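You operate a simulated robot arm through the tools that you are given. There is no shell and no other tool. Be economical: measure what you need, move in short steps, check, and stop when the job is done.

You run a simulated two-armed robot. Do the job below in one go: nothing can be reset, and whatever is moved stays where it is left.

TASK
Run the green cord round the red peg, the purple round the white peg.
Fine: each cable goes round those pegs only; each plug goes home in the clip of its colour, lever closed; then tug each till its window turns green; leave the white cord alone.

The check looks at the end state, three seconds after you hand in, the way a careful person would. Anything else that was tipped, shoved, dropped, spilled or broken makes it a failure.

THE ROBOT
Two 7-joint arms with fingered hands on one trunk, on a base that drives. Base frame: it is fixed to the floor where the robot stands at the start and does not move with it; the origin is under the middle of the robot, x ahead of it, y to its left, z up; the surface under the hand at the start is at about z = 0.808. Lengths are in m, angles in rad, forces in N, time in s.
The left shoulder is at the start at [0.042, 0.163, 1.061], the right one opposite. Places, roughly: green clip [0.6, -0.2, 0.8]; purple clip [0.5, -0.2, 0.8]; white cord (7x3x3 cm) [0.5, -0.4, 0.8]. Payload 4 kg a hand.
The TCP of each hand is the grasp point between the finger pads, 0.036 m short of the fingertips. In the tool frame z runs along the fingers and y along their closing line. The gripper opens to 0.124 m. The gripper's body begins 0.042 m behind the TCP. The gripper is a hand of 4 fingers: y runs from the thumb to the fingers, the wrist lies at [-0.015, -0.099, -0.189] in the tool frame, and closing takes about 1.5 s.
Orientation is told as [roll, pitch, yaw] about the base's x, y, z axes, in that order, counted from this pose: with the fingers straight down and the wrist toward the robot, the tool's x, y and z point along [0, 1, 0], [1, 0, 0] and [0, 0, -1] of the base frame.

THE INTERFACE
- The arms move only by the tool drive_tool. It takes "left_series", "right_series" or both (then of equal length, played together; a hand with none holds still); each is a list of rows, each a list of 7 numbers: the shift along the base's x, y, z in m, then the turn, a rotation vector about the base's x, y, z in rad, then the opening, from 0 (shut) to 1 (fully open). In form: [[tx, ty, tz, rx, ry, rz, hand], ...]. A call has 1 to 20 rows; each row is the pose to reach, as a shift and turn from the pose commanded when the call began. A row lasts 0.2 s, in which the tool goes at most 0.05 m and 0.15 rad; a call with a longer step from one row to the next is refused whole, and so is a gripper value outside its range. A pose out of reach is approached as far as the arm can. The call stops where the force on the tool passes 40 N (or 10 N more than at its start, if that is more) or the arm is blocked; 0.2 s more then pass. The fingers move at their own pace (about 0.045 m/s each) and stop on an object; they squeeze with about 25 N. The grip force told is the motor's: it shows also when the fingers shut on nothing. Time passes only in rows, and 0.2 s behind the last, so rows that repeat a pose let the fingers close. The reply holds the time, the measured pose of the TCP, the force on the tool along the base axes, the opening and the grip force, in the units named above and with some noise, with the torque about the TCP (base axes, N m) and any sound that the robot's microphone picked up.
- Cameras (640 x 400 px; columns grow to the right, rows downward): "scene" is now at [0.1498, -0.0127, 1.2915]; the picture's right is [-0.14, -0.99, 0.02], its down [-0.54, 0.06, -0.84] and it looks along [0.83, -0.13, -0.54] (base axes); focal length 288 px, centre (320, 200). "left" rides on the left gripper at [-0.075, -0.086, -0.123] in its tool frame; the picture's right is [-0.70, -0.34, 0.63], its down [0.64, -0.68, 0.35] and it looks along [0.32, 0.65, 0.69] (tool axes); focal length 275 px, centre (320, 200). "right" rides on the right gripper at [0.075, -0.086, -0.123] in its tool frame; the picture's right is [-0.70, 0.34, -0.63], its down [-0.64, -0.68, 0.35] and it looks along [-0.32, 0.65, 0.69] (tool axes); focal length 275 px, centre (320, 200). There is no depth. A picture from a camera that has moved, and an enlarged one, comes with that camera's place and axes in the base frame and with its lens.
- capture(camera): a new picture of that camera. It takes no simulated time.
- slide_trunk(by): slides the trunk up (or, below 0, down) by that many m; the arms and the scene camera ride with it, the base frame stays. It gives what a move gives, with no picture.
- steer(legs): drives the robot by 1 to 6 legs, each [ahead, left, turn to the left] in m, m and rad, along the robot's own axes; the way and the turn of a leg run together, so that a leg with both is an arc; at most 1.5 m and 3.142 rad a leg. The arms and the cameras ride along, it lands a little off, and it stops where it bumps. It gives what a move gives.
- set_grasp(shape, hand): the hand has 4 fingers and takes this shape, open, in about a second: jaw (thumb against the fingers, like two jaws); tri (thumb and two fingers); tip (a fingertip pinch); poke (one finger out to press); point (the index stretched); flat (the hand flat); cup (the hand cupped); fist (a fist). The gripper value then closes the fingers along that shape, each until it touches; the sizes above hold for jaw. It gives what a move gives, with no picture.
- pan_tilt(pan, tilt): turns the head with the scene camera to pan (to the left, within 1.501 rad either way) and tilt (down, from -0.506 to 1.204), counted from straight ahead of the robot. It gives what a move gives.
- inspect(camera, box): a new picture of the part [left, top, right, bottom] of that camera's present view, enlarged. It takes no simulated time.
- close_job(): hands the job in; it is judged then, once.

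Work in short steps. Places have to be worked out from the pictures, the camera data and where the tool is seen: move nearer, look again, correct. Check each grasp and each placing, and mend what went wrong. You have 120 turns and 88 pictures in all, those below and enlarged ones among them. Open the grippers and draw the arms clear of the work before you hand the job in, unless the task says otherwise; then end with one line.

The tools are called after "Request:" as a command line: name --argument value ..., lists and objects as JSON in quotes. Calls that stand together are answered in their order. drive_tool: Moves the arms, as the interface text tells. Its arguments: {"type":"object","properties":{"left_series":{"type":"array","items":{"type":"array","items":{"type":"number"}}},"right_series":{"type":"array","items":{"type":"array","items":{"type":"number"}}}},"required":[]} The other tools are called the same way: slide_trunk (by) slides the trunk up or down; set_grasp (shape, hand) gives the hand a shape; steer (legs) drives the base; pan_tilt (pan, tilt) turns the head that bears the scene camera; capture (camera) takes a picture; inspect (camera, box) takes an enlarged picture of a part of a camera's view; close_job () hands the job in.

At the start:

```text
time: 0.0
left_tcp_pos: [0.8673, 0.1252, 1.0932]
left_tool_rot: [0.0, 0.0, 0.0]
left_force: [0.4, 0.2, -0.8]
left_ft_torque: [-0.02, 0.01, -0.02]
left_opening: 0.1239
left_grip_force: 0.0
left_shape: jaw
right_tcp_pos: [0.574, -0.4491, 1.0705]
right_tool_rot: [0.0, -0.001, -0.001]
right_force: [-0.6, 0.6, -0.5]
right_ft_torque: [0.02, 0.01, -0.02]
right_opening: 0.1241
right_grip_force: 0.0
right_shape: jaw
trunk travel left (down, up): [-0.225, 0.253]
robot x, y, heading: [-0.0003, 0.0045, 0.002]
head pan, tilt: [-0.138, 0.421]
```

scene: 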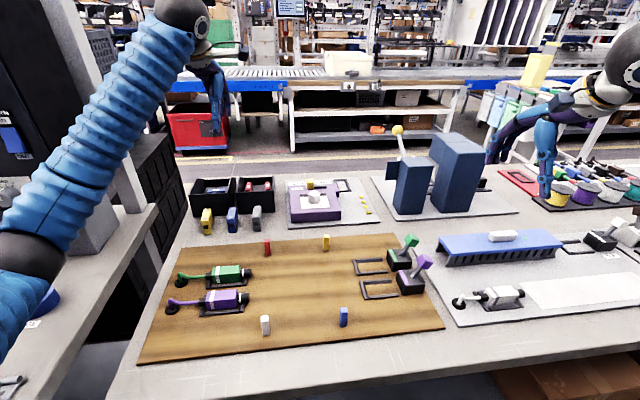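
right: 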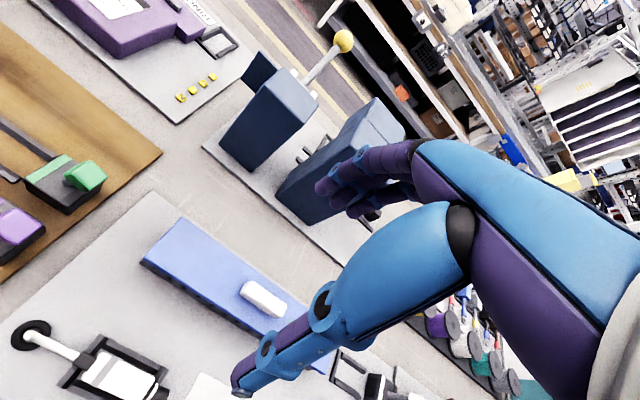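
left: 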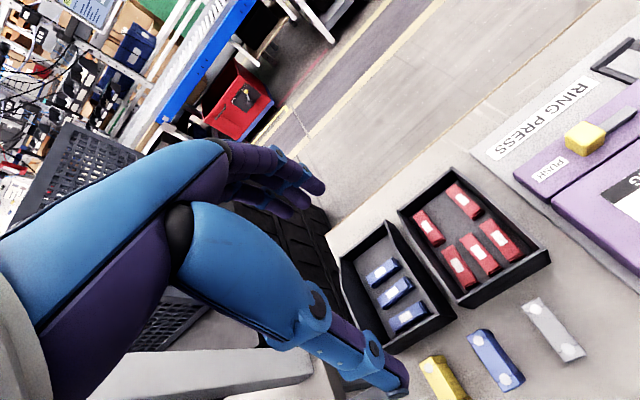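

I see the wooden board with green and purple plugs on the left, the clips on the right, and four pegs. I'll enlarge the board for detail first.

Request:
inspect --camera "scene" --box '[130, 220, 300, 360]'

Request:
inspect --camera "scene" --box '[290, 220, 460, 360]'

```text
2.86 times, centred on (215, 290) of scene
camera zoom: at [0.1498, -0.0127, 1.2915], right [-0.14, -0.99, 0.02], down [-0.54, 0.06, -0.84], along [0.83, -0.13, -0.54], focal length 822 px, centre (620, -57)
```

zoom: 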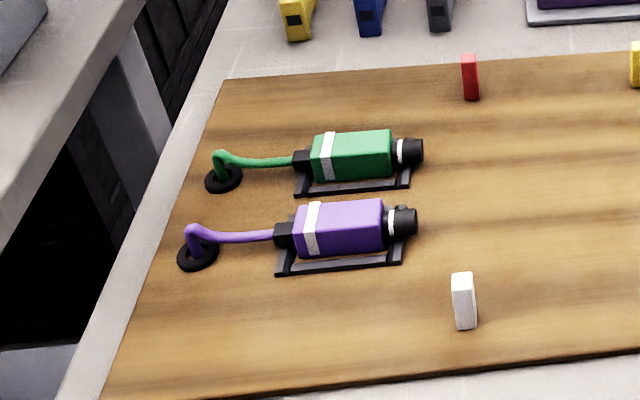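

```text
2.86 times, centred on (375, 290) of scene
camera zoom: at [0.1498, -0.0127, 1.2915], right [-0.14, -0.99, 0.02], down [-0.54, 0.06, -0.84], along [0.83, -0.13, -0.54], focal length 822 px, centre (163, -57)
```

zoom: 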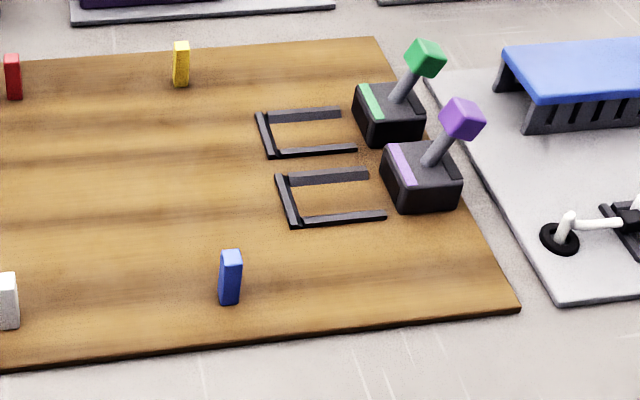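

The pegs are near: red (0.656, 0.027), white (0.455, 0.029), yellow (0.655, -0.11), blue (0.453, -0.108). The near parts are too close for the arms, so I back the base off 0.2 m and then look again.

Request:
steer --legs '[[-0.2, 0, 0]]'

Request:
drive_tool --left_series '[[0, 0.04, 0.02, 0, 0, 0, 1], [0, 0.08, 0.04, 0, 0, 0, 1], [0, 0.12, 0.05, 0, 0, 0, 1], [0, 0.16, 0.05, 0, 0, 0, 1], [0, 0.2, 0.05, 0, 0, 0, 1], [0, 0.24, 0.05, 0, 0, 0, 1]]'

Request:
pan_tilt --pan -0.1 --tilt 0.6

Request:
capture --camera "scene"

```text
time: 1.6
left_tcp_pos: [0.6674, 0.1255, 1.0948]
left_tool_rot: [0.0, -0.001, -0.001]
left_force: [0.0, -0.1, 0.5]
left_ft_torque: [0.0, -0.04, 0.0]
left_opening: 0.1238
left_grip_force: 0.1
left_shape: jaw
right_tcp_pos: [0.3741, -0.4482, 1.0712]
right_tool_rot: [0.0, 0.0, 0.0]
right_force: [0.2, -0.3, 0.0]
right_ft_torque: [0.0, -0.03, -0.03]
right_opening: 0.1238
right_grip_force: 0.1
right_shape: jaw
trunk travel left (down, up): [-0.225, 0.253]
robot x, y, heading: [-0.1983, 0.0029, 0.002]
head pan, tilt: [-0.138, 0.421]
```

```text
time: 3.0
left_tcp_pos: [0.673, 0.3695, 1.141]
left_tool_rot: [0.001, 0.0, -0.002]
left_force: [0.5, 0.1, 0.4]
left_ft_torque: [-0.03, 0.03, 0.01]
left_opening: 0.1237
left_grip_force: 0.1
left_shape: jaw
right_tcp_pos: [0.3747, -0.4475, 1.0709]
right_tool_rot: [0.0, 0.0, 0.0]
right_force: [-0.1, 0.3, 0.8]
right_ft_torque: [-0.03, 0.02, 0.0]
right_opening: 0.1234
right_grip_force: 0.2
right_shape: jaw
trunk travel left (down, up): [-0.225, 0.253]
robot x, y, heading: [-0.1978, -0.0027, -0.004]
head pan, tilt: [-0.138, 0.421]
```

```text
time: 3.7
left_tcp_pos: [0.6717, 0.3686, 1.1424]
left_tool_rot: [0.001, 0.002, 0.001]
left_force: [0.2, -0.3, -0.1]
left_ft_torque: [-0.02, 0.01, -0.02]
left_opening: 0.1236
left_grip_force: 0.0
left_shape: jaw
right_tcp_pos: [0.3759, -0.4487, 1.0703]
right_tool_rot: [0.001, 0.0, 0.0]
right_force: [-0.2, 0.6, -0.6]
right_ft_torque: [-0.01, 0.02, 0.03]
right_opening: 0.1238
right_grip_force: 0.0
right_shape: jaw
trunk travel left (down, up): [-0.225, 0.253]
robot x, y, heading: [-0.1974, 0.0005, -0.005]
head pan, tilt: [-0.099, 0.6]
```

```text
82 pictures are left
camera scene: at [-0.0549, -0.0087, 1.2761], right [-0.1, -0.99, 0.02], down [-0.68, 0.06, -0.73], along [0.73, -0.08, -0.68], focal length 288 px, centre (320, 200)
```

scene: 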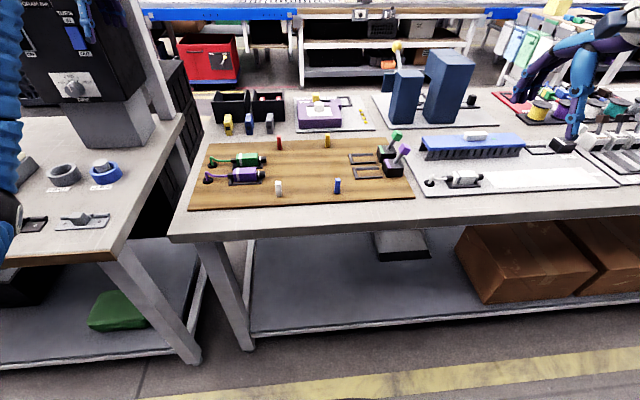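

Backed off cleanly. I zoom the board and the white clip to understand the lever and the window.

Request:
inspect --camera "scene" --box '[340, 125, 420, 185]'

Request:
inspect --camera "scene" --box '[190, 125, 300, 205]'

Request:
inspect --camera "scene" --box '[415, 120, 640, 200]'

```text
6.67 times, centred on (380, 155) of scene
camera zoom: at [-0.0549, -0.0087, 1.2761], right [-0.1, -0.99, 0.02], down [-0.68, 0.06, -0.73], along [0.73, -0.08, -0.68], focal length 1919 px, centre (-80, 500)
```

zoom: 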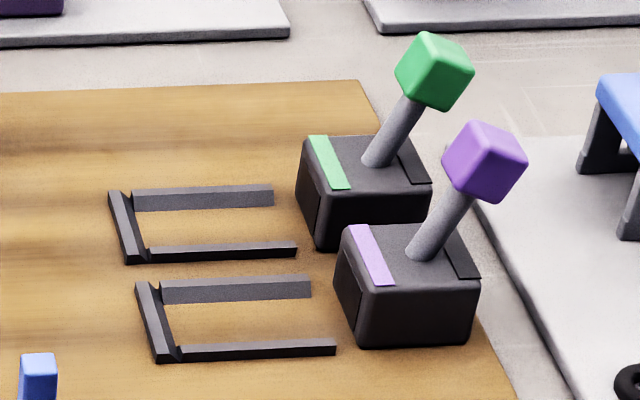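

```text
5.00 times, centred on (245, 165) of scene
camera zoom: at [-0.0549, -0.0087, 1.2761], right [-0.1, -0.99, 0.02], down [-0.68, 0.06, -0.73], along [0.73, -0.08, -0.68], focal length 1439 px, centre (695, 375)
```

zoom: 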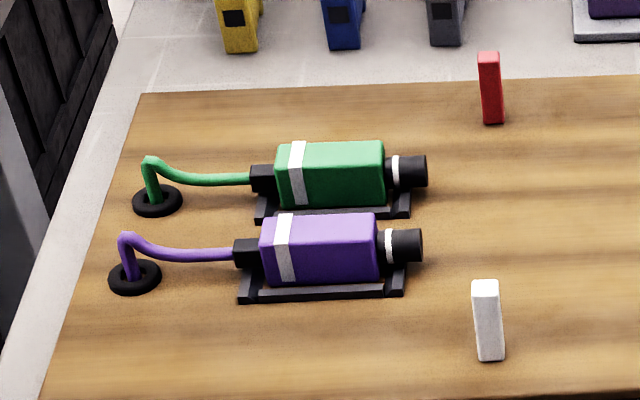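

```text
2.84 times, centred on (528, 160) of scene
camera zoom: at [-0.0549, -0.0087, 1.2761], right [-0.1, -0.99, 0.02], down [-0.68, 0.06, -0.73], along [0.73, -0.08, -0.68], focal length 819 px, centre (-270, 314)
```

zoom: 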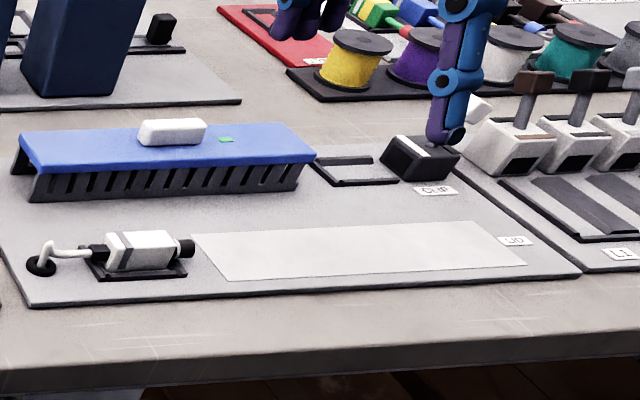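

The levers lean away from the plug side, and each clip has a coloured stripe and a dark window. I move the right hand above the green plug to measure it with the wrist camera.

Request:
drive_tool --right_series '[[0.018, 0.045, 0, 0, 0, 0, 1], [0.036, 0.09, 0, 0, 0, 0, 1], [0.054, 0.135, 0, 0, 0, 0, 1], [0.072, 0.18, 0, 0, 0, 0, 1], [0.09, 0.225, 0, 0, 0, 0, 1], [0.108, 0.27, 0, 0, 0, 0, 0.8], [0.126, 0.315, 0, 0, 0, 0, 0.7], [0.144, 0.36, 0, 0, 0, 0, 0.6], [0.162, 0.405, 0, 0, 0, 0, 0.5], [0.18, 0.45, 0, 0, 0, 0, 0.5], [0.198, 0.495, 0, 0, 0, 0, 0.5], [0.21, 0.53, 0, 0, 0, 0, 0.5], [0.216, 0.561, -0.03, 0, 0, 0, 0.5], [0.216, 0.561, -0.07, 0, 0, 0, 0.5], [0.216, 0.561, -0.11, 0, 0, 0, 0.5], [0.216, 0.561, -0.11, 0, 0, 0, 0.5]]'

Request:
capture --camera "right"

Request:
inspect --camera "scene" --box '[190, 85, 350, 205]'

```text
time: 7.1
left_tcp_pos: [0.6733, 0.3693, 1.1416]
left_tool_rot: [0.001, 0.001, 0.001]
left_force: [0.1, 0.2, -0.4]
left_ft_torque: [-0.02, 0.04, 0.02]
left_opening: 0.1239
left_grip_force: 0.0
left_shape: jaw
right_tcp_pos: [0.54, -0.0385, 1.0593]
right_tool_rot: [0.001, -0.001, -0.001]
right_force: [-0.2, 0.1, -0.1]
right_ft_torque: [0.01, 0.0, 0.01]
right_opening: 0.0619
right_grip_force: 0.0
right_shape: jaw
right hand out of reach, approached as far as the arm can: row 10, 11, 12, 13, 14, 15, 16
trunk travel left (down, up): [-0.225, 0.253]
robot x, y, heading: [-0.203, 0.001, -0.002]
head pan, tilt: [-0.099, 0.6]
```

```text
78 pictures are left
camera right: at [0.4559, 0.0355, 1.1839], right [0.34, -0.7, 0.63], down [-0.68, -0.64, -0.35], along [0.65, -0.32, -0.69], focal length 275 px, centre (320, 200)
```

right: 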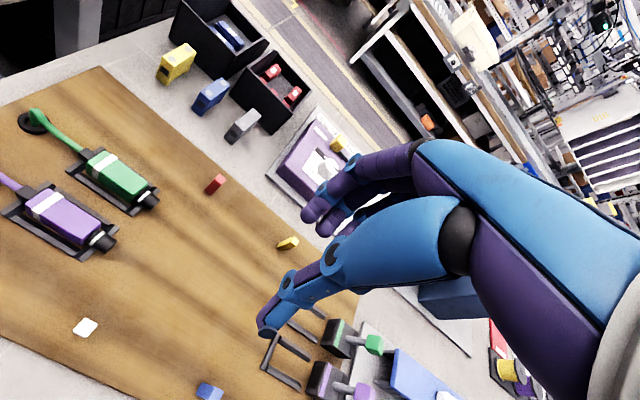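

```text
3.33 times, centred on (270, 145) of scene
camera zoom: at [-0.0548, -0.0086, 1.276], right [-0.1, -0.99, 0.02], down [-0.68, 0.06, -0.73], along [0.72, -0.08, -0.68], focal length 960 px, centre (487, 383)
```

zoom: 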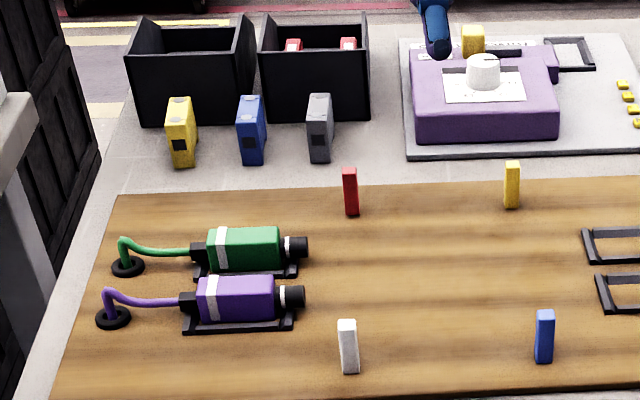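

The right hand cannot reach left of y ≈ -0.04 from here. I retract the left hand clear of the bench machine, then drive the base 0.2 m left.

Request:
drive_tool --left_series '[[-0.04, 0, 0, 0, 0, 0, 1], [-0.08, 0, 0, 0, 0, 0, 1], [-0.12, 0, 0, 0, 0, 0, 1], [-0.16, 0, 0, 0, 0, 0, 1]]'

Request:
steer --legs '[[0, 0.2, 0]]'

```text
time: 8.1
left_tcp_pos: [0.511, 0.3674, 1.1434]
left_tool_rot: [-0.001, 0.0, 0.001]
left_force: [-0.5, -0.7, 0.2]
left_ft_torque: [0.01, 0.01, 0.0]
left_opening: 0.1237
left_grip_force: 0.1
left_shape: jaw
right_tcp_pos: [0.5394, -0.0398, 1.0633]
right_tool_rot: [0.001, 0.001, -0.002]
right_force: [-0.1, -0.1, 0.4]
right_ft_torque: [0.01, 0.0, -0.05]
right_opening: 0.0622
right_grip_force: 0.0
right_shape: jaw
trunk travel left (down, up): [-0.225, 0.253]
robot x, y, heading: [-0.1979, -0.0022, -0.002]
head pan, tilt: [-0.099, 0.6]
```

```text
time: 9.7
left_tcp_pos: [0.5089, 0.5742, 1.1437]
left_tool_rot: [-0.002, 0.001, 0.007]
left_force: [-0.7, -0.3, -0.6]
left_ft_torque: [-0.03, 0.01, 0.0]
left_opening: 0.1235
left_grip_force: 0.0
left_shape: jaw
right_tcp_pos: [0.5391, 0.1684, 1.0604]
right_tool_rot: [-0.003, 0.0, 0.005]
right_force: [-0.3, 0.8, -0.4]
right_ft_torque: [-0.06, 0.02, -0.02]
right_opening: 0.0619
right_grip_force: 0.1
right_shape: jaw
trunk travel left (down, up): [-0.225, 0.253]
robot x, y, heading: [-0.1999, 0.2014, 0.007]
head pan, tilt: [-0.099, 0.6]
```

Now I move over the green plug at z ≈ 0.96 and look with the wrist and scene cameras.

Request:
drive_tool --right_series '[[0.025, -0.03, 0, 0, 0, 0, 0.5], [0.053, -0.06, 0, 0, 0, 0, 0.5], [0.053, -0.06, -0.04, 0, 0, 0, 0.5], [0.053, -0.06, -0.08, 0, 0, 0, 0.5], [0.053, -0.06, -0.1, 0, 0, 0, 0.5]]'

Request:
capture --camera "right"

Request:
capture --camera "scene"

```text
time: 10.9
left_tcp_pos: [0.5085, 0.5723, 1.144]
left_tool_rot: [0.0, -0.001, 0.005]
left_force: [-0.2, 0.3, -0.4]
left_ft_torque: [-0.04, -0.01, 0.0]
left_opening: 0.1236
left_grip_force: 0.0
left_shape: jaw
right_tcp_pos: [0.593, 0.1071, 0.9601]
right_tool_rot: [0.0, -0.001, 0.006]
right_force: [-0.3, -1.0, -0.7]
right_ft_torque: [-0.01, -0.02, -0.02]
right_opening: 0.0621
right_grip_force: 0.0
right_shape: jaw
trunk travel left (down, up): [-0.225, 0.253]
robot x, y, heading: [-0.2021, 0.2011, 0.007]
head pan, tilt: [-0.099, 0.6]
```

```text
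76 pictures are left
camera right: at [0.5087, 0.1814, 1.0825], right [0.34, -0.69, 0.63], down [-0.68, -0.65, -0.35], along [0.65, -0.31, -0.69], focal length 275 px, centre (320, 200)
```

right: 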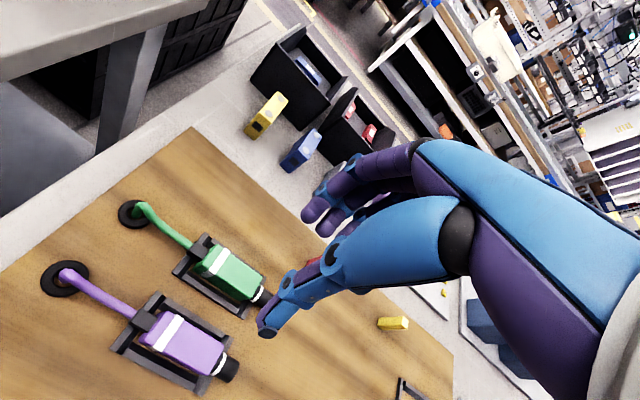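

```text
75 pictures are left
camera scene: at [-0.0552, 0.1924, 1.276], right [-0.09, -1.0, 0.02], down [-0.68, 0.05, -0.73], along [0.73, -0.08, -0.68], focal length 288 px, centre (320, 200)
```

scene: 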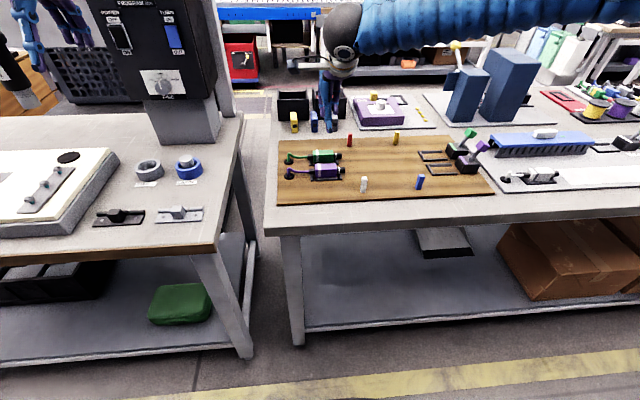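

The plug lies roughly at (0.59, 0.12). I enlarge both views to pin the offset between fingers and plug.

Request:
inspect --camera "scene" --box '[270, 80, 370, 205]'

Request:
inspect --camera "right" --box '[100, 180, 340, 400]'

```text
3.20 times, centred on (320, 142) of scene
camera zoom: at [-0.0552, 0.1924, 1.276], right [-0.09, -1.0, 0.02], down [-0.68, 0.05, -0.73], along [0.73, -0.08, -0.68], focal length 921 px, centre (320, 384)
```

zoom: 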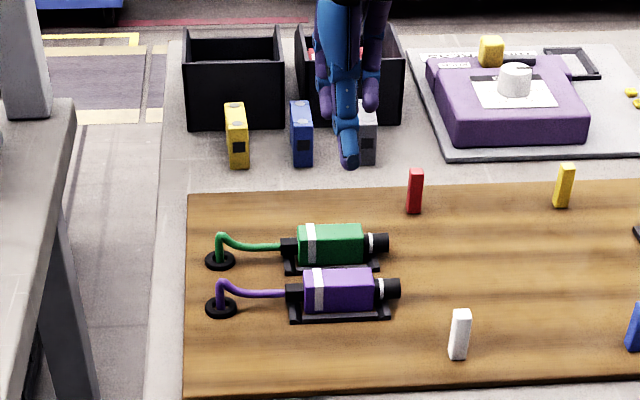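

```text
1.82 times, centred on (220, 290) of right
camera zoom: at [0.5087, 0.1814, 1.0825], right [0.34, -0.69, 0.63], down [-0.68, -0.65, -0.35], along [0.65, -0.31, -0.69], focal length 500 px, centre (502, 36)
```

zoom: 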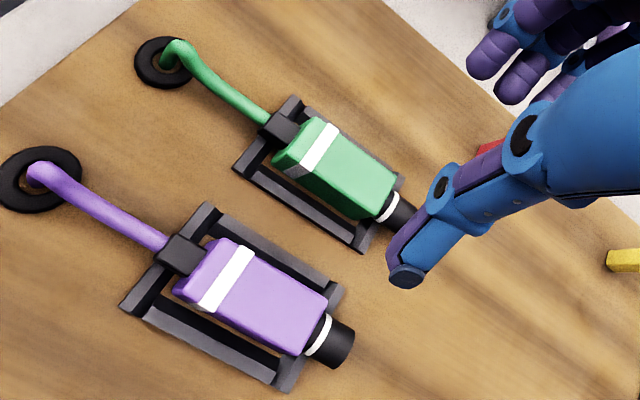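

Calibration by the thumb tip agrees; green body centre ≈ (0.59, 0.118), top ≈ 0.845. I narrow the opening and come down to z 0.885 to check.

Request:
drive_tool --right_series '[[-0.001, 0.01, 0, 0, 0, 0, 0.38], [-0.001, 0.01, 0, 0, 0, 0, 0.38], [-0.001, 0.01, -0.03, 0, 0, 0, 0.38], [-0.001, 0.01, -0.06, 0, 0, 0, 0.38], [-0.001, 0.01, -0.075, 0, 0, 0, 0.38]]'

Request:
inspect --camera "scene" --box '[280, 100, 370, 190]'

Request:
capture --camera "right"

```text
time: 12.1
left_tcp_pos: [0.5081, 0.572, 1.1436]
left_tool_rot: [-0.001, 0.002, 0.004]
left_force: [0.2, -0.1, -0.1]
left_ft_torque: [0.02, 0.01, -0.02]
left_opening: 0.1237
left_grip_force: 0.0
left_shape: jaw
right_tcp_pos: [0.5921, 0.1158, 0.8841]
right_tool_rot: [0.002, 0.001, 0.006]
right_force: [-0.2, 0.3, -0.2]
right_ft_torque: [-0.01, 0.01, 0.0]
right_opening: 0.0474
right_grip_force: 0.1
right_shape: jaw
trunk travel left (down, up): [-0.225, 0.253]
robot x, y, heading: [-0.2033, 0.201, 0.002]
head pan, tilt: [-0.099, 0.6]
```

```text
4.44 times, centred on (325, 145) of scene
camera zoom: at [-0.0548, 0.1925, 1.2759], right [-0.09, -1.0, 0.02], down [-0.68, 0.05, -0.73], along [0.72, -0.08, -0.68], focal length 1279 px, centre (298, 444)
```

zoom: 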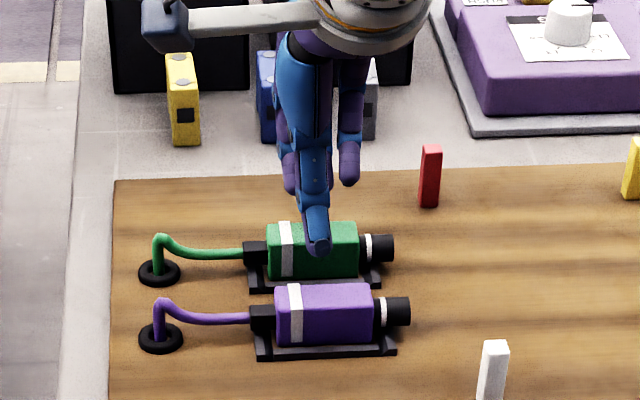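

```text
71 pictures are left
camera right: at [0.5077, 0.1904, 1.0089], right [0.34, -0.69, 0.63], down [-0.68, -0.65, -0.35], along [0.65, -0.31, -0.69], focal length 275 px, centre (320, 200)
```

right: 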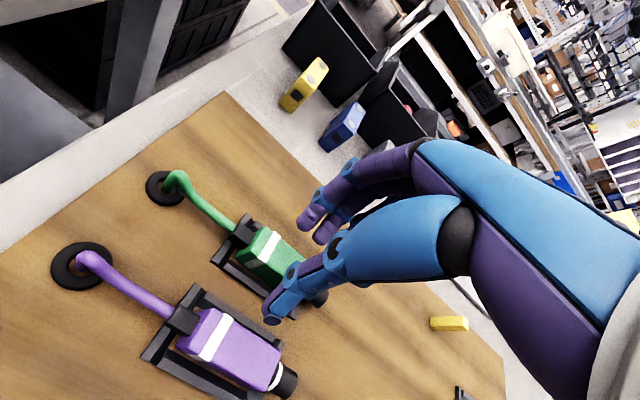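

The thumb tip is now level with the plug top; I enlarge tightly to see whether it clears the near edge.

Request:
inspect --camera "scene" --box '[305, 130, 355, 172]'

Request:
inspect --camera "right" --box '[200, 200, 340, 340]'

```text
9.52 times, centred on (330, 151) of scene
camera zoom: at [-0.0548, 0.1925, 1.2759], right [-0.09, -1.0, 0.02], down [-0.68, 0.05, -0.73], along [0.72, -0.08, -0.68], focal length 2742 px, centre (225, 667)
```

zoom: 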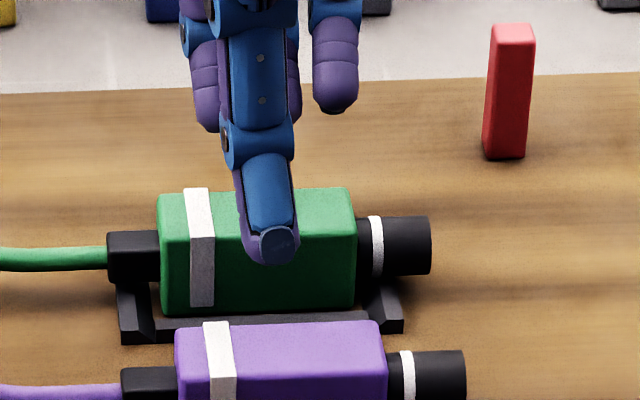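

```text
2.86 times, centred on (270, 270) of right
camera zoom: at [0.5077, 0.1904, 1.0089], right [0.34, -0.69, 0.63], down [-0.68, -0.65, -0.35], along [0.65, -0.31, -0.69], focal length 786 px, centre (463, 0)
```

zoom: 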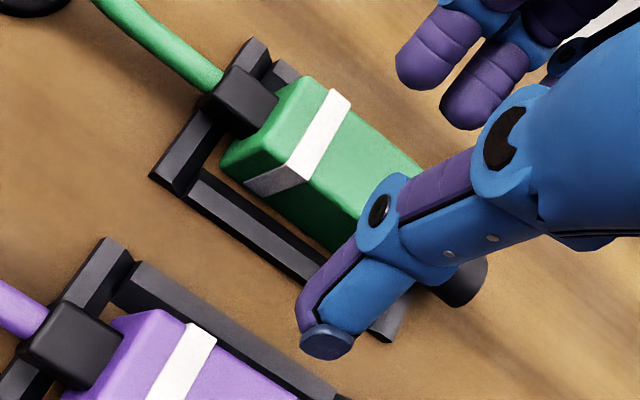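

Triangulating both views gives plug top z ≈ 0.833, centre ≈ (0.604, 0.115), red peg ≈ (0.671, 0.027) with its top at 0.852. I shift +12 mm in x, lower to z ≈ 0.853 and close.

Request:
drive_tool --right_series '[[0.012, -0.001, 0, 0, 0, 0, 0.38], [0.012, -0.001, -0.016, 0, 0, 0, 0.38], [0.012, -0.001, -0.031, 0, 0, 0, 0.38], [0.012, -0.001, -0.031, 0, 0, 0, 0.38]]'

Request:
inspect --camera "scene" --box '[305, 130, 355, 172]'

Request:
inspect --camera "right" --box '[200, 200, 340, 340]'

```text
time: 13.1
left_tcp_pos: [0.5091, 0.5717, 1.1442]
left_tool_rot: [0.001, -0.001, 0.007]
left_force: [-0.1, -0.4, 0.8]
left_ft_torque: [0.02, 0.01, -0.03]
left_opening: 0.124
left_grip_force: 0.0
left_shape: jaw
right_tcp_pos: [0.6034, 0.1146, 0.8569]
right_tool_rot: [0.0, -0.001, 0.004]
right_force: [0.1, -1.2, 0.3]
right_ft_torque: [0.01, -0.04, -0.01]
right_opening: 0.0475
right_grip_force: 0.0
right_shape: jaw
trunk travel left (down, up): [-0.225, 0.253]
robot x, y, heading: [-0.198, 0.1956, 0.003]
head pan, tilt: [-0.099, 0.6]
```

```text
9.52 times, centred on (330, 151) of scene
camera zoom: at [-0.0556, 0.1927, 1.2761], right [-0.09, -1.0, 0.02], down [-0.68, 0.05, -0.73], along [0.73, -0.08, -0.68], focal length 2742 px, centre (225, 667)
```

zoom: 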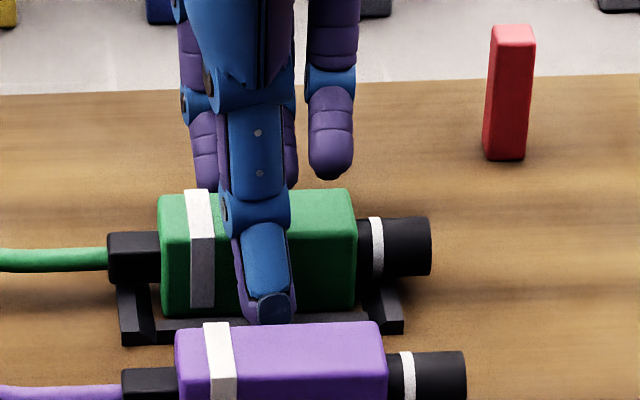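

```text
2.86 times, centred on (270, 270) of right
camera zoom: at [0.5183, 0.1893, 0.9799], right [0.34, -0.69, 0.63], down [-0.68, -0.65, -0.35], along [0.65, -0.31, -0.69], focal length 786 px, centre (463, 0)
```

zoom: 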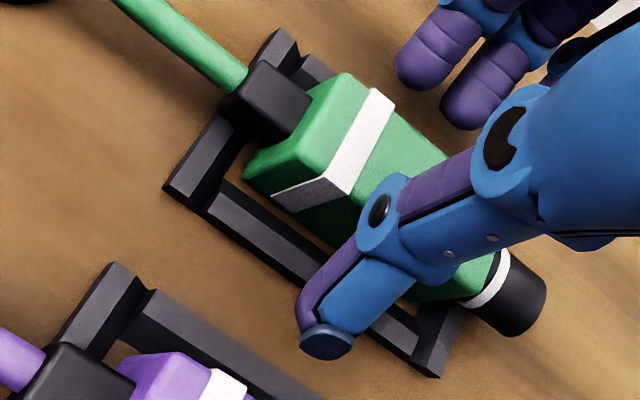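

Thumb is on the near side, above the rail. I go down 4 mm more and close.

Request:
drive_tool --right_series '[[0, 0, -0.005, 0, 0, 0, 0.38], [0, 0, -0.005, 0, 0, 0, 0.2], [0, 0, -0.005, 0, 0, 0, 0], [0, 0, -0.005, 0, 0, 0, 0], [0, 0, -0.005, 0, 0, 0, 0], [0, 0, -0.005, 0, 0, 0, 0]]'

Request:
inspect --camera "scene" --box '[305, 130, 355, 172]'

```text
time: 14.5
left_tcp_pos: [0.5077, 0.5727, 1.1444]
left_tool_rot: [0.0, -0.002, 0.004]
left_force: [0.2, -0.2, 0.7]
left_ft_torque: [0.02, 0.0, 0.0]
left_opening: 0.1238
left_grip_force: 0.1
left_shape: jaw
right_tcp_pos: [0.6032, 0.1155, 0.8532]
right_tool_rot: [-0.001, -0.002, 0.007]
right_force: [0.7, -0.5, 16.3]
right_ft_torque: [0.06, -0.2, 0.05]
right_opening: 0.0211
right_grip_force: 25.1
right_shape: jaw
trunk travel left (down, up): [-0.225, 0.253]
robot x, y, heading: [-0.1964, 0.1989, 0.003]
head pan, tilt: [-0.099, 0.6]
```

```text
9.52 times, centred on (330, 151) of scene
camera zoom: at [-0.0564, 0.1926, 1.2763], right [-0.09, -1.0, 0.02], down [-0.68, 0.05, -0.73], along [0.73, -0.08, -0.68], focal length 2742 px, centre (225, 667)
```

zoom: 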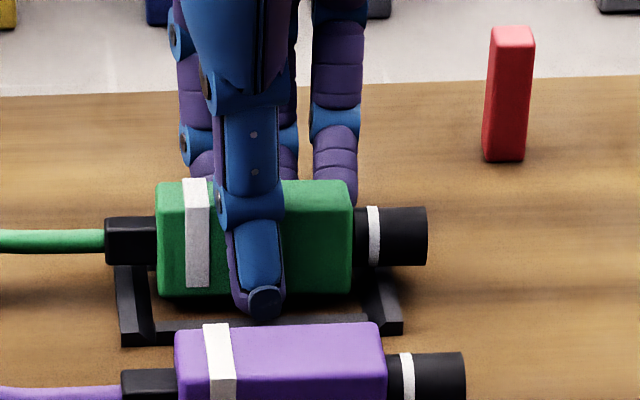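

Gripped (opening 21 mm, 25 N). I lift slightly and check the hold.

Request:
drive_tool --right_series '[[0, 0, 0.02, 0, 0, 0, 0], [0, 0, 0.035, 0, 0, 0, 0], [0, 0, 0.035, 0, 0, 0, 0]]'

Request:
inspect --camera "scene" --box '[280, 100, 370, 190]'

```text
time: 15.3
left_tcp_pos: [0.5093, 0.5724, 1.1425]
left_tool_rot: [0.001, -0.001, 0.005]
left_force: [-0.5, -0.4, 0.1]
left_ft_torque: [-0.01, 0.01, 0.02]
left_opening: 0.1241
left_grip_force: 0.0
left_shape: jaw
right_tcp_pos: [0.6033, 0.114, 0.8849]
right_tool_rot: [0.0, 0.002, 0.005]
right_force: [0.2, -0.1, -1.1]
right_ft_torque: [0.05, -0.01, -0.02]
right_opening: 0.0201
right_grip_force: 24.4
right_shape: jaw
trunk travel left (down, up): [-0.225, 0.253]
robot x, y, heading: [-0.1996, 0.2004, 0.008]
head pan, tilt: [-0.099, 0.6]
```

```text
4.44 times, centred on (325, 145) of scene
camera zoom: at [-0.055, 0.1926, 1.2759], right [-0.09, -1.0, 0.02], down [-0.68, 0.05, -0.73], along [0.72, -0.08, -0.68], focal length 1279 px, centre (298, 444)
```

zoom: 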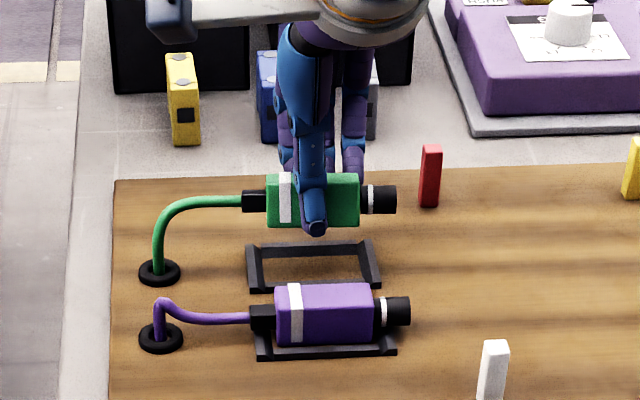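

Held well, and the cord pays out. Now I go to the far side (x 0.712), pass the red peg to y ≈ -0.042, then lower before coming inward.

Request:
drive_tool --right_series '[[0.035, 0, 0, 0, 0, 0, 0], [0.07, 0, 0, 0, 0, 0, 0], [0.1, 0, 0, 0, 0, 0, 0], [0.109, 0, 0, 0, 0, 0, 0], [0.109, -0.03, 0, 0, 0, 0, 0], [0.109, -0.06, 0, 0, 0, 0, 0], [0.109, -0.09, 0, 0, 0, 0, 0], [0.109, -0.12, 0, 0, 0, 0, 0], [0.109, -0.145, 0, 0, 0, 0, 0], [0.109, -0.156, -0.01, 0, 0, 0, 0], [0.109, -0.156, -0.023, 0, 0, 0, 0], [0.109, -0.156, -0.023, 0, 0, 0, 0]]'

Request:
inspect --camera "scene" --box '[270, 80, 450, 200]'

```text
time: 17.9
left_tcp_pos: [0.5095, 0.5722, 1.1432]
left_tool_rot: [-0.001, 0.0, 0.003]
left_force: [0.6, -0.1, -0.6]
left_ft_torque: [0.02, -0.01, 0.01]
left_opening: 0.1235
left_grip_force: 0.0
left_shape: jaw
right_tcp_pos: [0.7122, -0.0394, 0.863]
right_tool_rot: [0.0, 0.002, 0.006]
right_force: [0.2, 1.2, -0.5]
right_ft_torque: [-0.04, 0.01, 0.01]
right_opening: 0.0196
right_grip_force: 24.7
right_shape: jaw
right hand out of reach, approached as far as the arm can: row 2, 3, 4, 5
trunk travel left (down, up): [-0.225, 0.253]
robot x, y, heading: [-0.2008, 0.2005, 0.004]
head pan, tilt: [-0.099, 0.6]
```

```text
3.33 times, centred on (360, 140) of scene
camera zoom: at [-0.0552, 0.1925, 1.276], right [-0.09, -1.0, 0.02], down [-0.68, 0.05, -0.73], along [0.73, -0.08, -0.68], focal length 960 px, centre (187, 400)
```

zoom: 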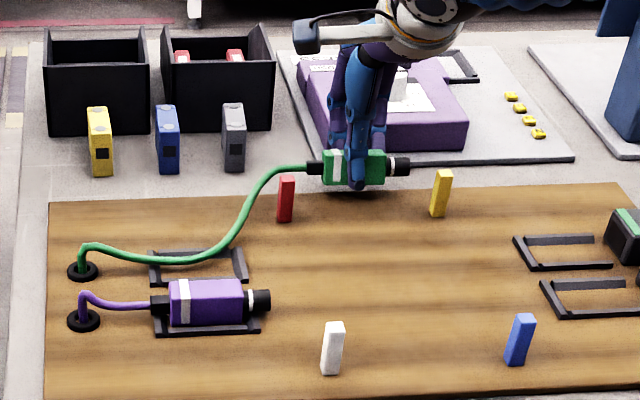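

The cord lies on the far side of the red peg with the plug between red and yellow. I come inward to the lane x ≈ 0.604, then up to y ≈ -0.13.

Request:
drive_tool --right_series '[[-0.03, 0, 0, 0, 0, 0, 0], [-0.06, 0, 0, 0, 0, 0, 0], [-0.09, 0, 0, 0, 0, 0, 0], [-0.108, 0, 0, 0, 0, 0, 0], [-0.108, -0.03, 0, 0, 0, 0, 0], [-0.108, -0.06, 0, 0, 0, 0, 0], [-0.108, -0.09, 0.005, 0, 0, 0, 0], [-0.108, -0.09, 0.005, 0, 0, 0, 0]]'

Request:
inspect --camera "scene" --box '[270, 100, 510, 200]'

Request:
inspect --camera "scene" --box '[400, 118, 500, 190]'

Request:
capture --camera "right"

```text
time: 19.7
left_tcp_pos: [0.5099, 0.5736, 1.1434]
left_tool_rot: [0.0, 0.0, 0.005]
left_force: [-0.6, 0.3, -0.9]
left_ft_torque: [-0.01, 0.01, -0.01]
left_opening: 0.1235
left_grip_force: 0.1
left_shape: jaw
right_tcp_pos: [0.6056, -0.1297, 0.8655]
right_tool_rot: [0.001, 0.001, 0.006]
right_force: [0.2, -0.2, -1.0]
right_ft_torque: [-0.03, -0.01, 0.01]
right_opening: 0.0203
right_grip_force: 25.2
right_shape: jaw
trunk travel left (down, up): [-0.225, 0.253]
robot x, y, heading: [-0.1994, 0.2003, 0.003]
head pan, tilt: [-0.099, 0.6]
```

```text
2.67 times, centred on (390, 150) of scene
camera zoom: at [-0.0548, 0.1931, 1.2759], right [-0.09, -1.0, 0.02], down [-0.68, 0.05, -0.73], along [0.72, -0.08, -0.68], focal length 768 px, centre (133, 333)
```

zoom: 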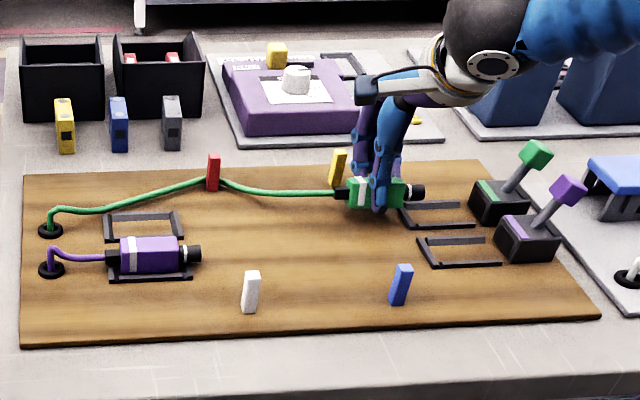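

```text
5.56 times, centred on (450, 154) of scene
camera zoom: at [-0.0548, 0.1931, 1.2759], right [-0.09, -1.0, 0.02], down [-0.68, 0.05, -0.73], along [0.72, -0.08, -0.68], focal length 1599 px, centre (-402, 456)
```

zoom: 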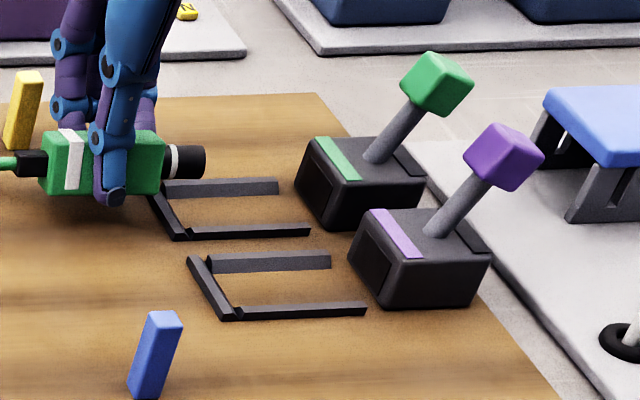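

```text
61 pictures are left
camera right: at [0.5213, -0.0572, 0.9885], right [0.34, -0.69, 0.63], down [-0.68, -0.65, -0.34], along [0.65, -0.31, -0.69], focal length 275 px, centre (320, 200)
```

right: 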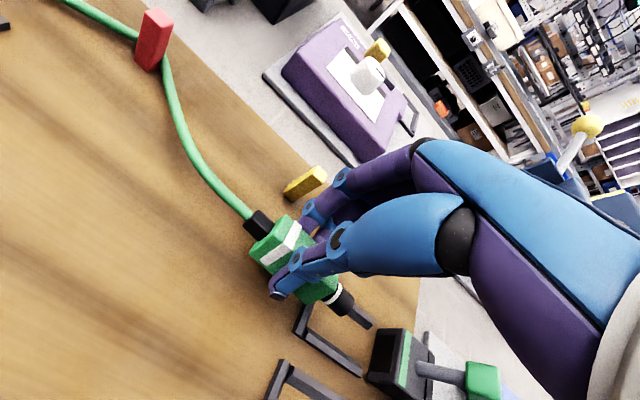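

The routing is good and the plug is aligned with its lane (x ≈ 0.604, front bar y ≈ -0.17, clip face y ≈ -0.257). I move to y = -0.19 just above the frame and look closely.

Request:
drive_tool --right_series '[[-0.001, -0.03, 0, 0, 0, 0, 0], [-0.001, -0.056, 0, 0, 0, 0, 0], [-0.001, -0.062, 0, 0, 0, 0, 0], [-0.001, -0.062, -0.004, 0, 0, 0, 0]]'

Request:
inspect --camera "scene" --box '[415, 125, 495, 185]'

Request:
inspect --camera "right" --box '[240, 220, 440, 380]'

```text
time: 20.7
left_tcp_pos: [0.5087, 0.5709, 1.1437]
left_tool_rot: [-0.001, 0.0, 0.006]
left_force: [0.8, 0.2, -0.1]
left_ft_torque: [-0.01, 0.02, 0.01]
left_opening: 0.1238
left_grip_force: 0.1
left_shape: jaw
right_tcp_pos: [0.6032, -0.1932, 0.8629]
right_tool_rot: [0.001, 0.0, 0.006]
right_force: [1.2, -0.9, -0.1]
right_ft_torque: [0.0, -0.05, 0.03]
right_opening: 0.0199
right_grip_force: 24.9
right_shape: jaw
trunk travel left (down, up): [-0.225, 0.253]
robot x, y, heading: [-0.2004, 0.1999, 0.004]
head pan, tilt: [-0.099, 0.6]
```

```text
6.67 times, centred on (455, 155) of scene
camera zoom: at [-0.0552, 0.1924, 1.276], right [-0.09, -1.0, 0.02], down [-0.68, 0.05, -0.73], along [0.73, -0.08, -0.68], focal length 1919 px, centre (-580, 500)
```

zoom: 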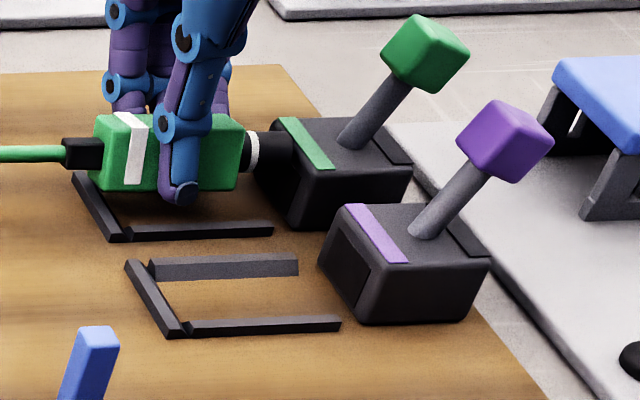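

```text
2.50 times, centred on (340, 300) of right
camera zoom: at [0.5185, -0.1195, 0.9856], right [0.34, -0.69, 0.63], down [-0.68, -0.65, -0.35], along [0.65, -0.31, -0.69], focal length 688 px, centre (270, -50)
```

zoom: 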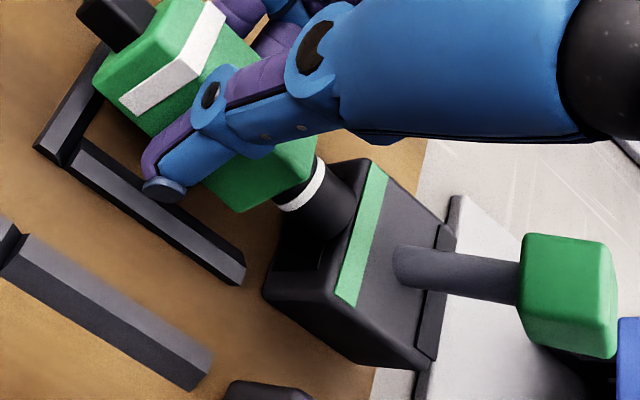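

The nose is lined up with the clip, just before the face and slightly high. I tilt the nose down 0.15 rad so it clears the front bar, then ease it into the opening.

Request:
drive_tool --right_series '[[0, 0, 0, 0.08, 0, 0, 0], [0, 0, -0.003, 0.15, 0, 0, 0], [0, -0.006, -0.003, 0.15, 0, 0, 0], [0, -0.012, -0.003, 0.15, 0, 0, 0], [0, -0.016, -0.004, 0.15, 0, 0, 0], [0, -0.02, -0.004, 0.15, 0, 0, 0]]'

Request:
inspect --camera "scene" --box '[415, 125, 495, 185]'

Request:
inspect --camera "right" --box '[240, 220, 440, 380]'

```text
time: 22.1
left_tcp_pos: [0.5081, 0.5723, 1.1437]
left_tool_rot: [0.0, 0.0, 0.007]
left_force: [0.3, -0.7, -0.2]
left_ft_torque: [0.0, 0.0, -0.02]
left_opening: 0.1237
left_grip_force: 0.0
left_shape: jaw
right_tcp_pos: [0.605, -0.212, 0.8587]
right_tool_rot: [0.149, 0.0, 0.007]
right_force: [1.0, 1.6, -0.4]
right_ft_torque: [0.06, -0.03, 0.01]
right_opening: 0.0201
right_grip_force: 24.3
right_shape: jaw
trunk travel left (down, up): [-0.225, 0.253]
robot x, y, heading: [-0.1962, 0.2009, 0.005]
head pan, tilt: [-0.099, 0.6]
```

```text
6.67 times, centred on (455, 155) of scene
camera zoom: at [-0.0552, 0.1927, 1.276], right [-0.09, -1.0, 0.02], down [-0.68, 0.05, -0.73], along [0.73, -0.08, -0.68], focal length 1919 px, centre (-580, 500)
```

zoom: 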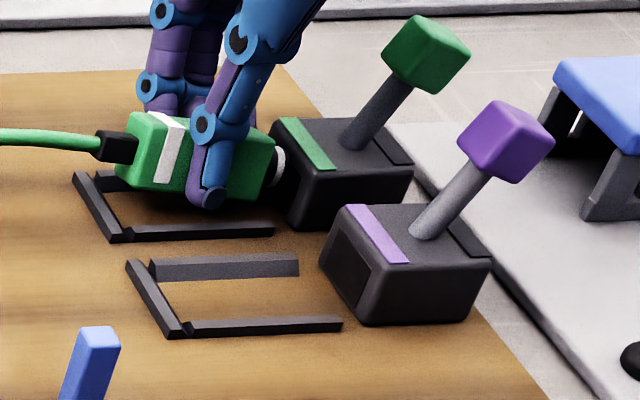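

```text
2.50 times, centred on (340, 300) of right
camera zoom: at [0.5194, -0.1568, 0.9914], right [0.34, -0.78, 0.52], down [-0.68, -0.59, -0.44], along [0.65, -0.2, -0.73], focal length 688 px, centre (270, -50)
```

zoom: 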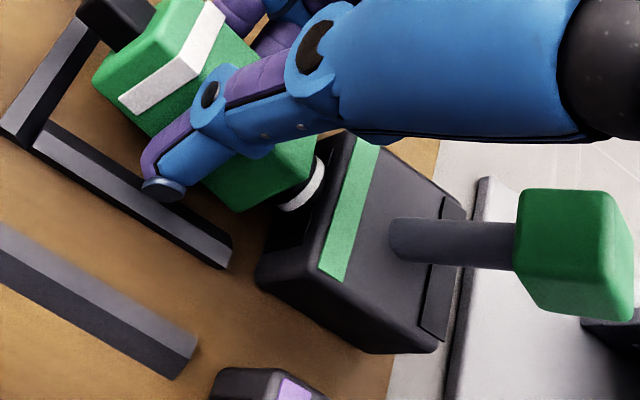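

The nose is entering the opening with almost no force. I level the plug while lowering it into the frame, then push home in small steps.

Request:
drive_tool --right_series '[[0, 0, -0.004, -0.07, 0, 0, 0], [0, 0, -0.008, -0.145, 0, 0, 0], [0, -0.004, -0.009, -0.15, 0, 0, 0], [0, -0.008, -0.009, -0.15, 0, 0, 0], [0, -0.012, -0.009, -0.15, 0, 0, 0], [0, -0.016, -0.009, -0.15, 0, 0, 0], [0, -0.02, -0.009, -0.15, 0, 0, 0]]'

Request:
inspect --camera "scene" --box '[415, 125, 495, 185]'

```text
time: 23.1
left_tcp_pos: [0.5058, 0.5762, 1.145]
left_tool_rot: [0.0, -0.002, 0.009]
left_force: [0.2, 0.0, -0.1]
left_ft_torque: [0.0, 0.0, 0.01]
left_opening: 0.1239
left_grip_force: 0.1
left_shape: jaw
right_tcp_pos: [0.6039, -0.2132, 0.8557]
right_tool_rot: [0.007, -0.005, 0.014]
right_force: [-7.4, 12.6, 16.8]
right_ft_torque: [0.49, 0.15, 0.19]
right_opening: 0.0199
right_grip_force: 24.9
right_shape: jaw
trunk travel left (down, up): [-0.225, 0.253]
robot x, y, heading: [-0.1988, 0.2027, 0.007]
head pan, tilt: [-0.099, 0.6]
stopped in row 5 (right hand): the force on the tool passed its limit at 42 N (the readings are from after the stop); the commanded pose is now the measured one
```

```text
6.67 times, centred on (455, 155) of scene
camera zoom: at [-0.0571, 0.1938, 1.2762], right [-0.09, -1.0, 0.02], down [-0.68, 0.05, -0.73], along [0.73, -0.08, -0.68], focal length 1919 px, centre (-580, 500)
```

zoom: 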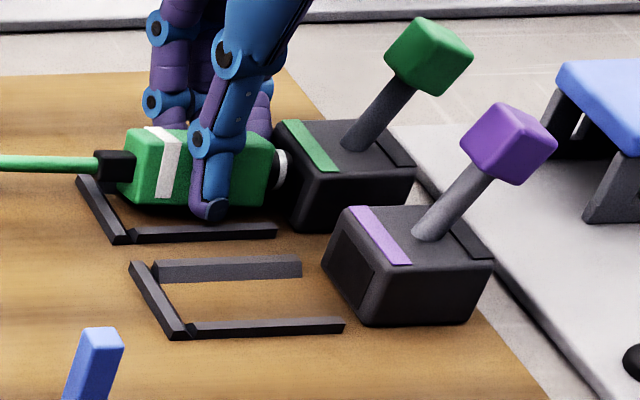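

It stopped 12 mm inside the clip with both downward and forward contact; the fingertips seem to rest on the rails. I raise 3 mm to take the load off and push on gently.

Request:
drive_tool --right_series '[[0, 0.002, 0.001, 0, 0, 0, 0], [0, 0.002, 0.002, 0, 0, 0, 0], [0, -0.002, 0.002, 0, 0, 0, 0], [0, -0.005, 0.002, 0, 0, 0, 0], [0, -0.008, 0.002, 0, 0, 0, 0], [0, -0.011, 0.002, 0, 0, 0, 0], [0, -0.014, 0.002, 0, 0, 0, 0]]'

Request:
inspect --camera "right" --box '[240, 220, 440, 380]'

```text
time: 24.3
left_tcp_pos: [0.5059, 0.5752, 1.1453]
left_tool_rot: [-0.001, 0.0, 0.009]
left_force: [-0.4, -0.5, -0.4]
left_ft_torque: [0.0, 0.04, -0.01]
left_opening: 0.1237
left_grip_force: 0.0
left_shape: jaw
right_tcp_pos: [0.6046, -0.2149, 0.8541]
right_tool_rot: [0.01, -0.005, 0.019]
right_force: [-5.0, 16.3, 6.5]
right_ft_torque: [0.4, 0.12, 0.16]
right_opening: 0.0196
right_grip_force: 24.9
right_shape: jaw
trunk travel left (down, up): [-0.225, 0.253]
robot x, y, heading: [-0.1986, 0.2028, 0.008]
head pan, tilt: [-0.099, 0.6]
stopped in row 5 (right hand): the force on the tool passed its limit at 42 N (the readings are from after the stop); the commanded pose is now the measured one
```

```text
2.50 times, centred on (340, 300) of right
camera zoom: at [0.5187, -0.1426, 0.9784], right [0.35, -0.69, 0.63], down [-0.67, -0.66, -0.35], along [0.66, -0.3, -0.69], focal length 688 px, centre (270, -50)
```

zoom: 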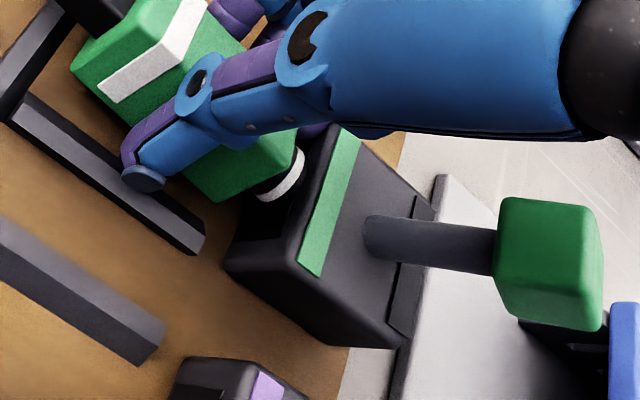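

Still blocked near the same depth, with a sideways force of -5 N on the tool, which hints the plug sits too far +x or at the wrong height. I take a very tight look.

Request:
inspect --camera "scene" --box '[425, 136, 470, 166]'

Request:
inspect --camera "right" --box '[300, 250, 390, 330]'

```text
13.33 times, centred on (448, 151) of scene
camera zoom: at [-0.0564, 0.1942, 1.2761], right [-0.09, -1.0, 0.02], down [-0.68, 0.05, -0.73], along [0.73, -0.08, -0.68], focal length 3838 px, centre (-1380, 853)
```

zoom: 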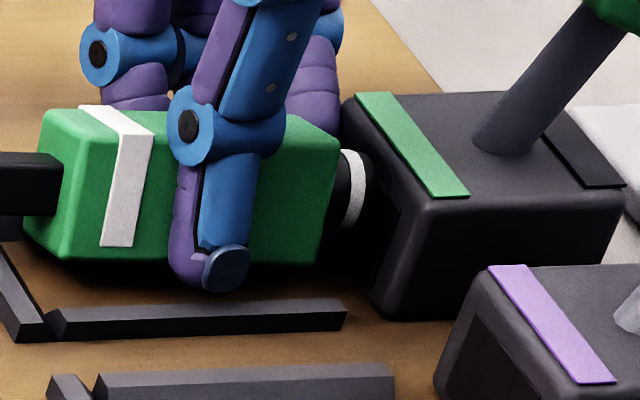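

```text
5.00 times, centred on (345, 290) of right
camera zoom: at [0.5187, -0.1426, 0.9784], right [0.35, -0.69, 0.63], down [-0.67, -0.66, -0.35], along [0.66, -0.3, -0.69], focal length 1376 px, centre (195, -250)
```

zoom: 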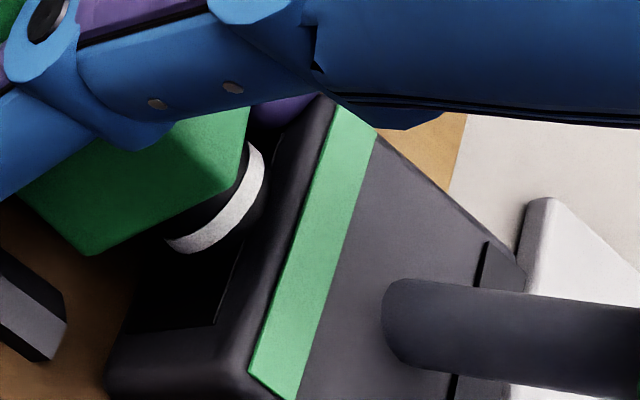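

The plug body sits about 7 mm too far in +x relative to the near rail and the opening. I back off a little, shift -7 mm in x, and push in again.

Request:
drive_tool --right_series '[[0, 0.004, 0.001, 0, 0, 0, 0], [-0.004, 0.005, 0.001, 0, 0, -0.008, 0], [-0.007, 0.005, 0, 0, 0, -0.012, 0], [-0.007, 0.001, -0.001, 0, 0, -0.012, 0], [-0.007, -0.003, -0.001, 0, 0, -0.012, 0], [-0.007, -0.006, -0.001, 0, 0, -0.012, 0], [-0.007, -0.009, -0.001, 0, 0, -0.012, 0], [-0.007, -0.012, -0.001, 0, 0, -0.012, 0], [-0.007, -0.015, -0.001, 0, 0, -0.012, 0]]'

Request:
inspect --camera "scene" --box '[425, 136, 470, 166]'

```text
time: 25.7
left_tcp_pos: [0.5066, 0.5784, 1.143]
left_tool_rot: [0.0, -0.001, 0.014]
left_force: [-0.5, -0.8, 0.8]
left_ft_torque: [0.0, 0.02, 0.0]
left_opening: 0.1237
left_grip_force: 0.1
left_shape: jaw
right_tcp_pos: [0.599, -0.2139, 0.8548]
right_tool_rot: [0.01, -0.005, 0.015]
right_force: [0.4, 17.8, 2.4]
right_ft_torque: [0.35, -0.01, 0.19]
right_opening: 0.019
right_grip_force: 25.2
right_shape: jaw
trunk travel left (down, up): [-0.225, 0.253]
robot x, y, heading: [-0.1951, 0.2025, 0.016]
head pan, tilt: [-0.099, 0.6]
stopped in row 7 (right hand): the force on the tool passed its limit at 42 N (the readings are from after the stop); the commanded pose is now the measured one
```

```text
13.33 times, centred on (448, 151) of scene
camera zoom: at [-0.0556, 0.1951, 1.276], right [-0.09, -1.0, 0.02], down [-0.68, 0.05, -0.73], along [0.73, -0.07, -0.68], focal length 3838 px, centre (-1380, 853)
```

zoom: 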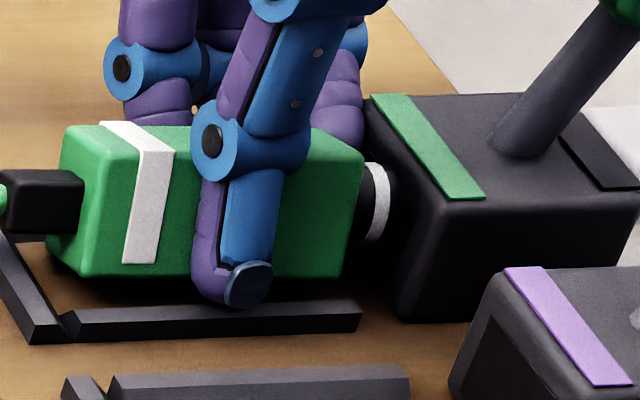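

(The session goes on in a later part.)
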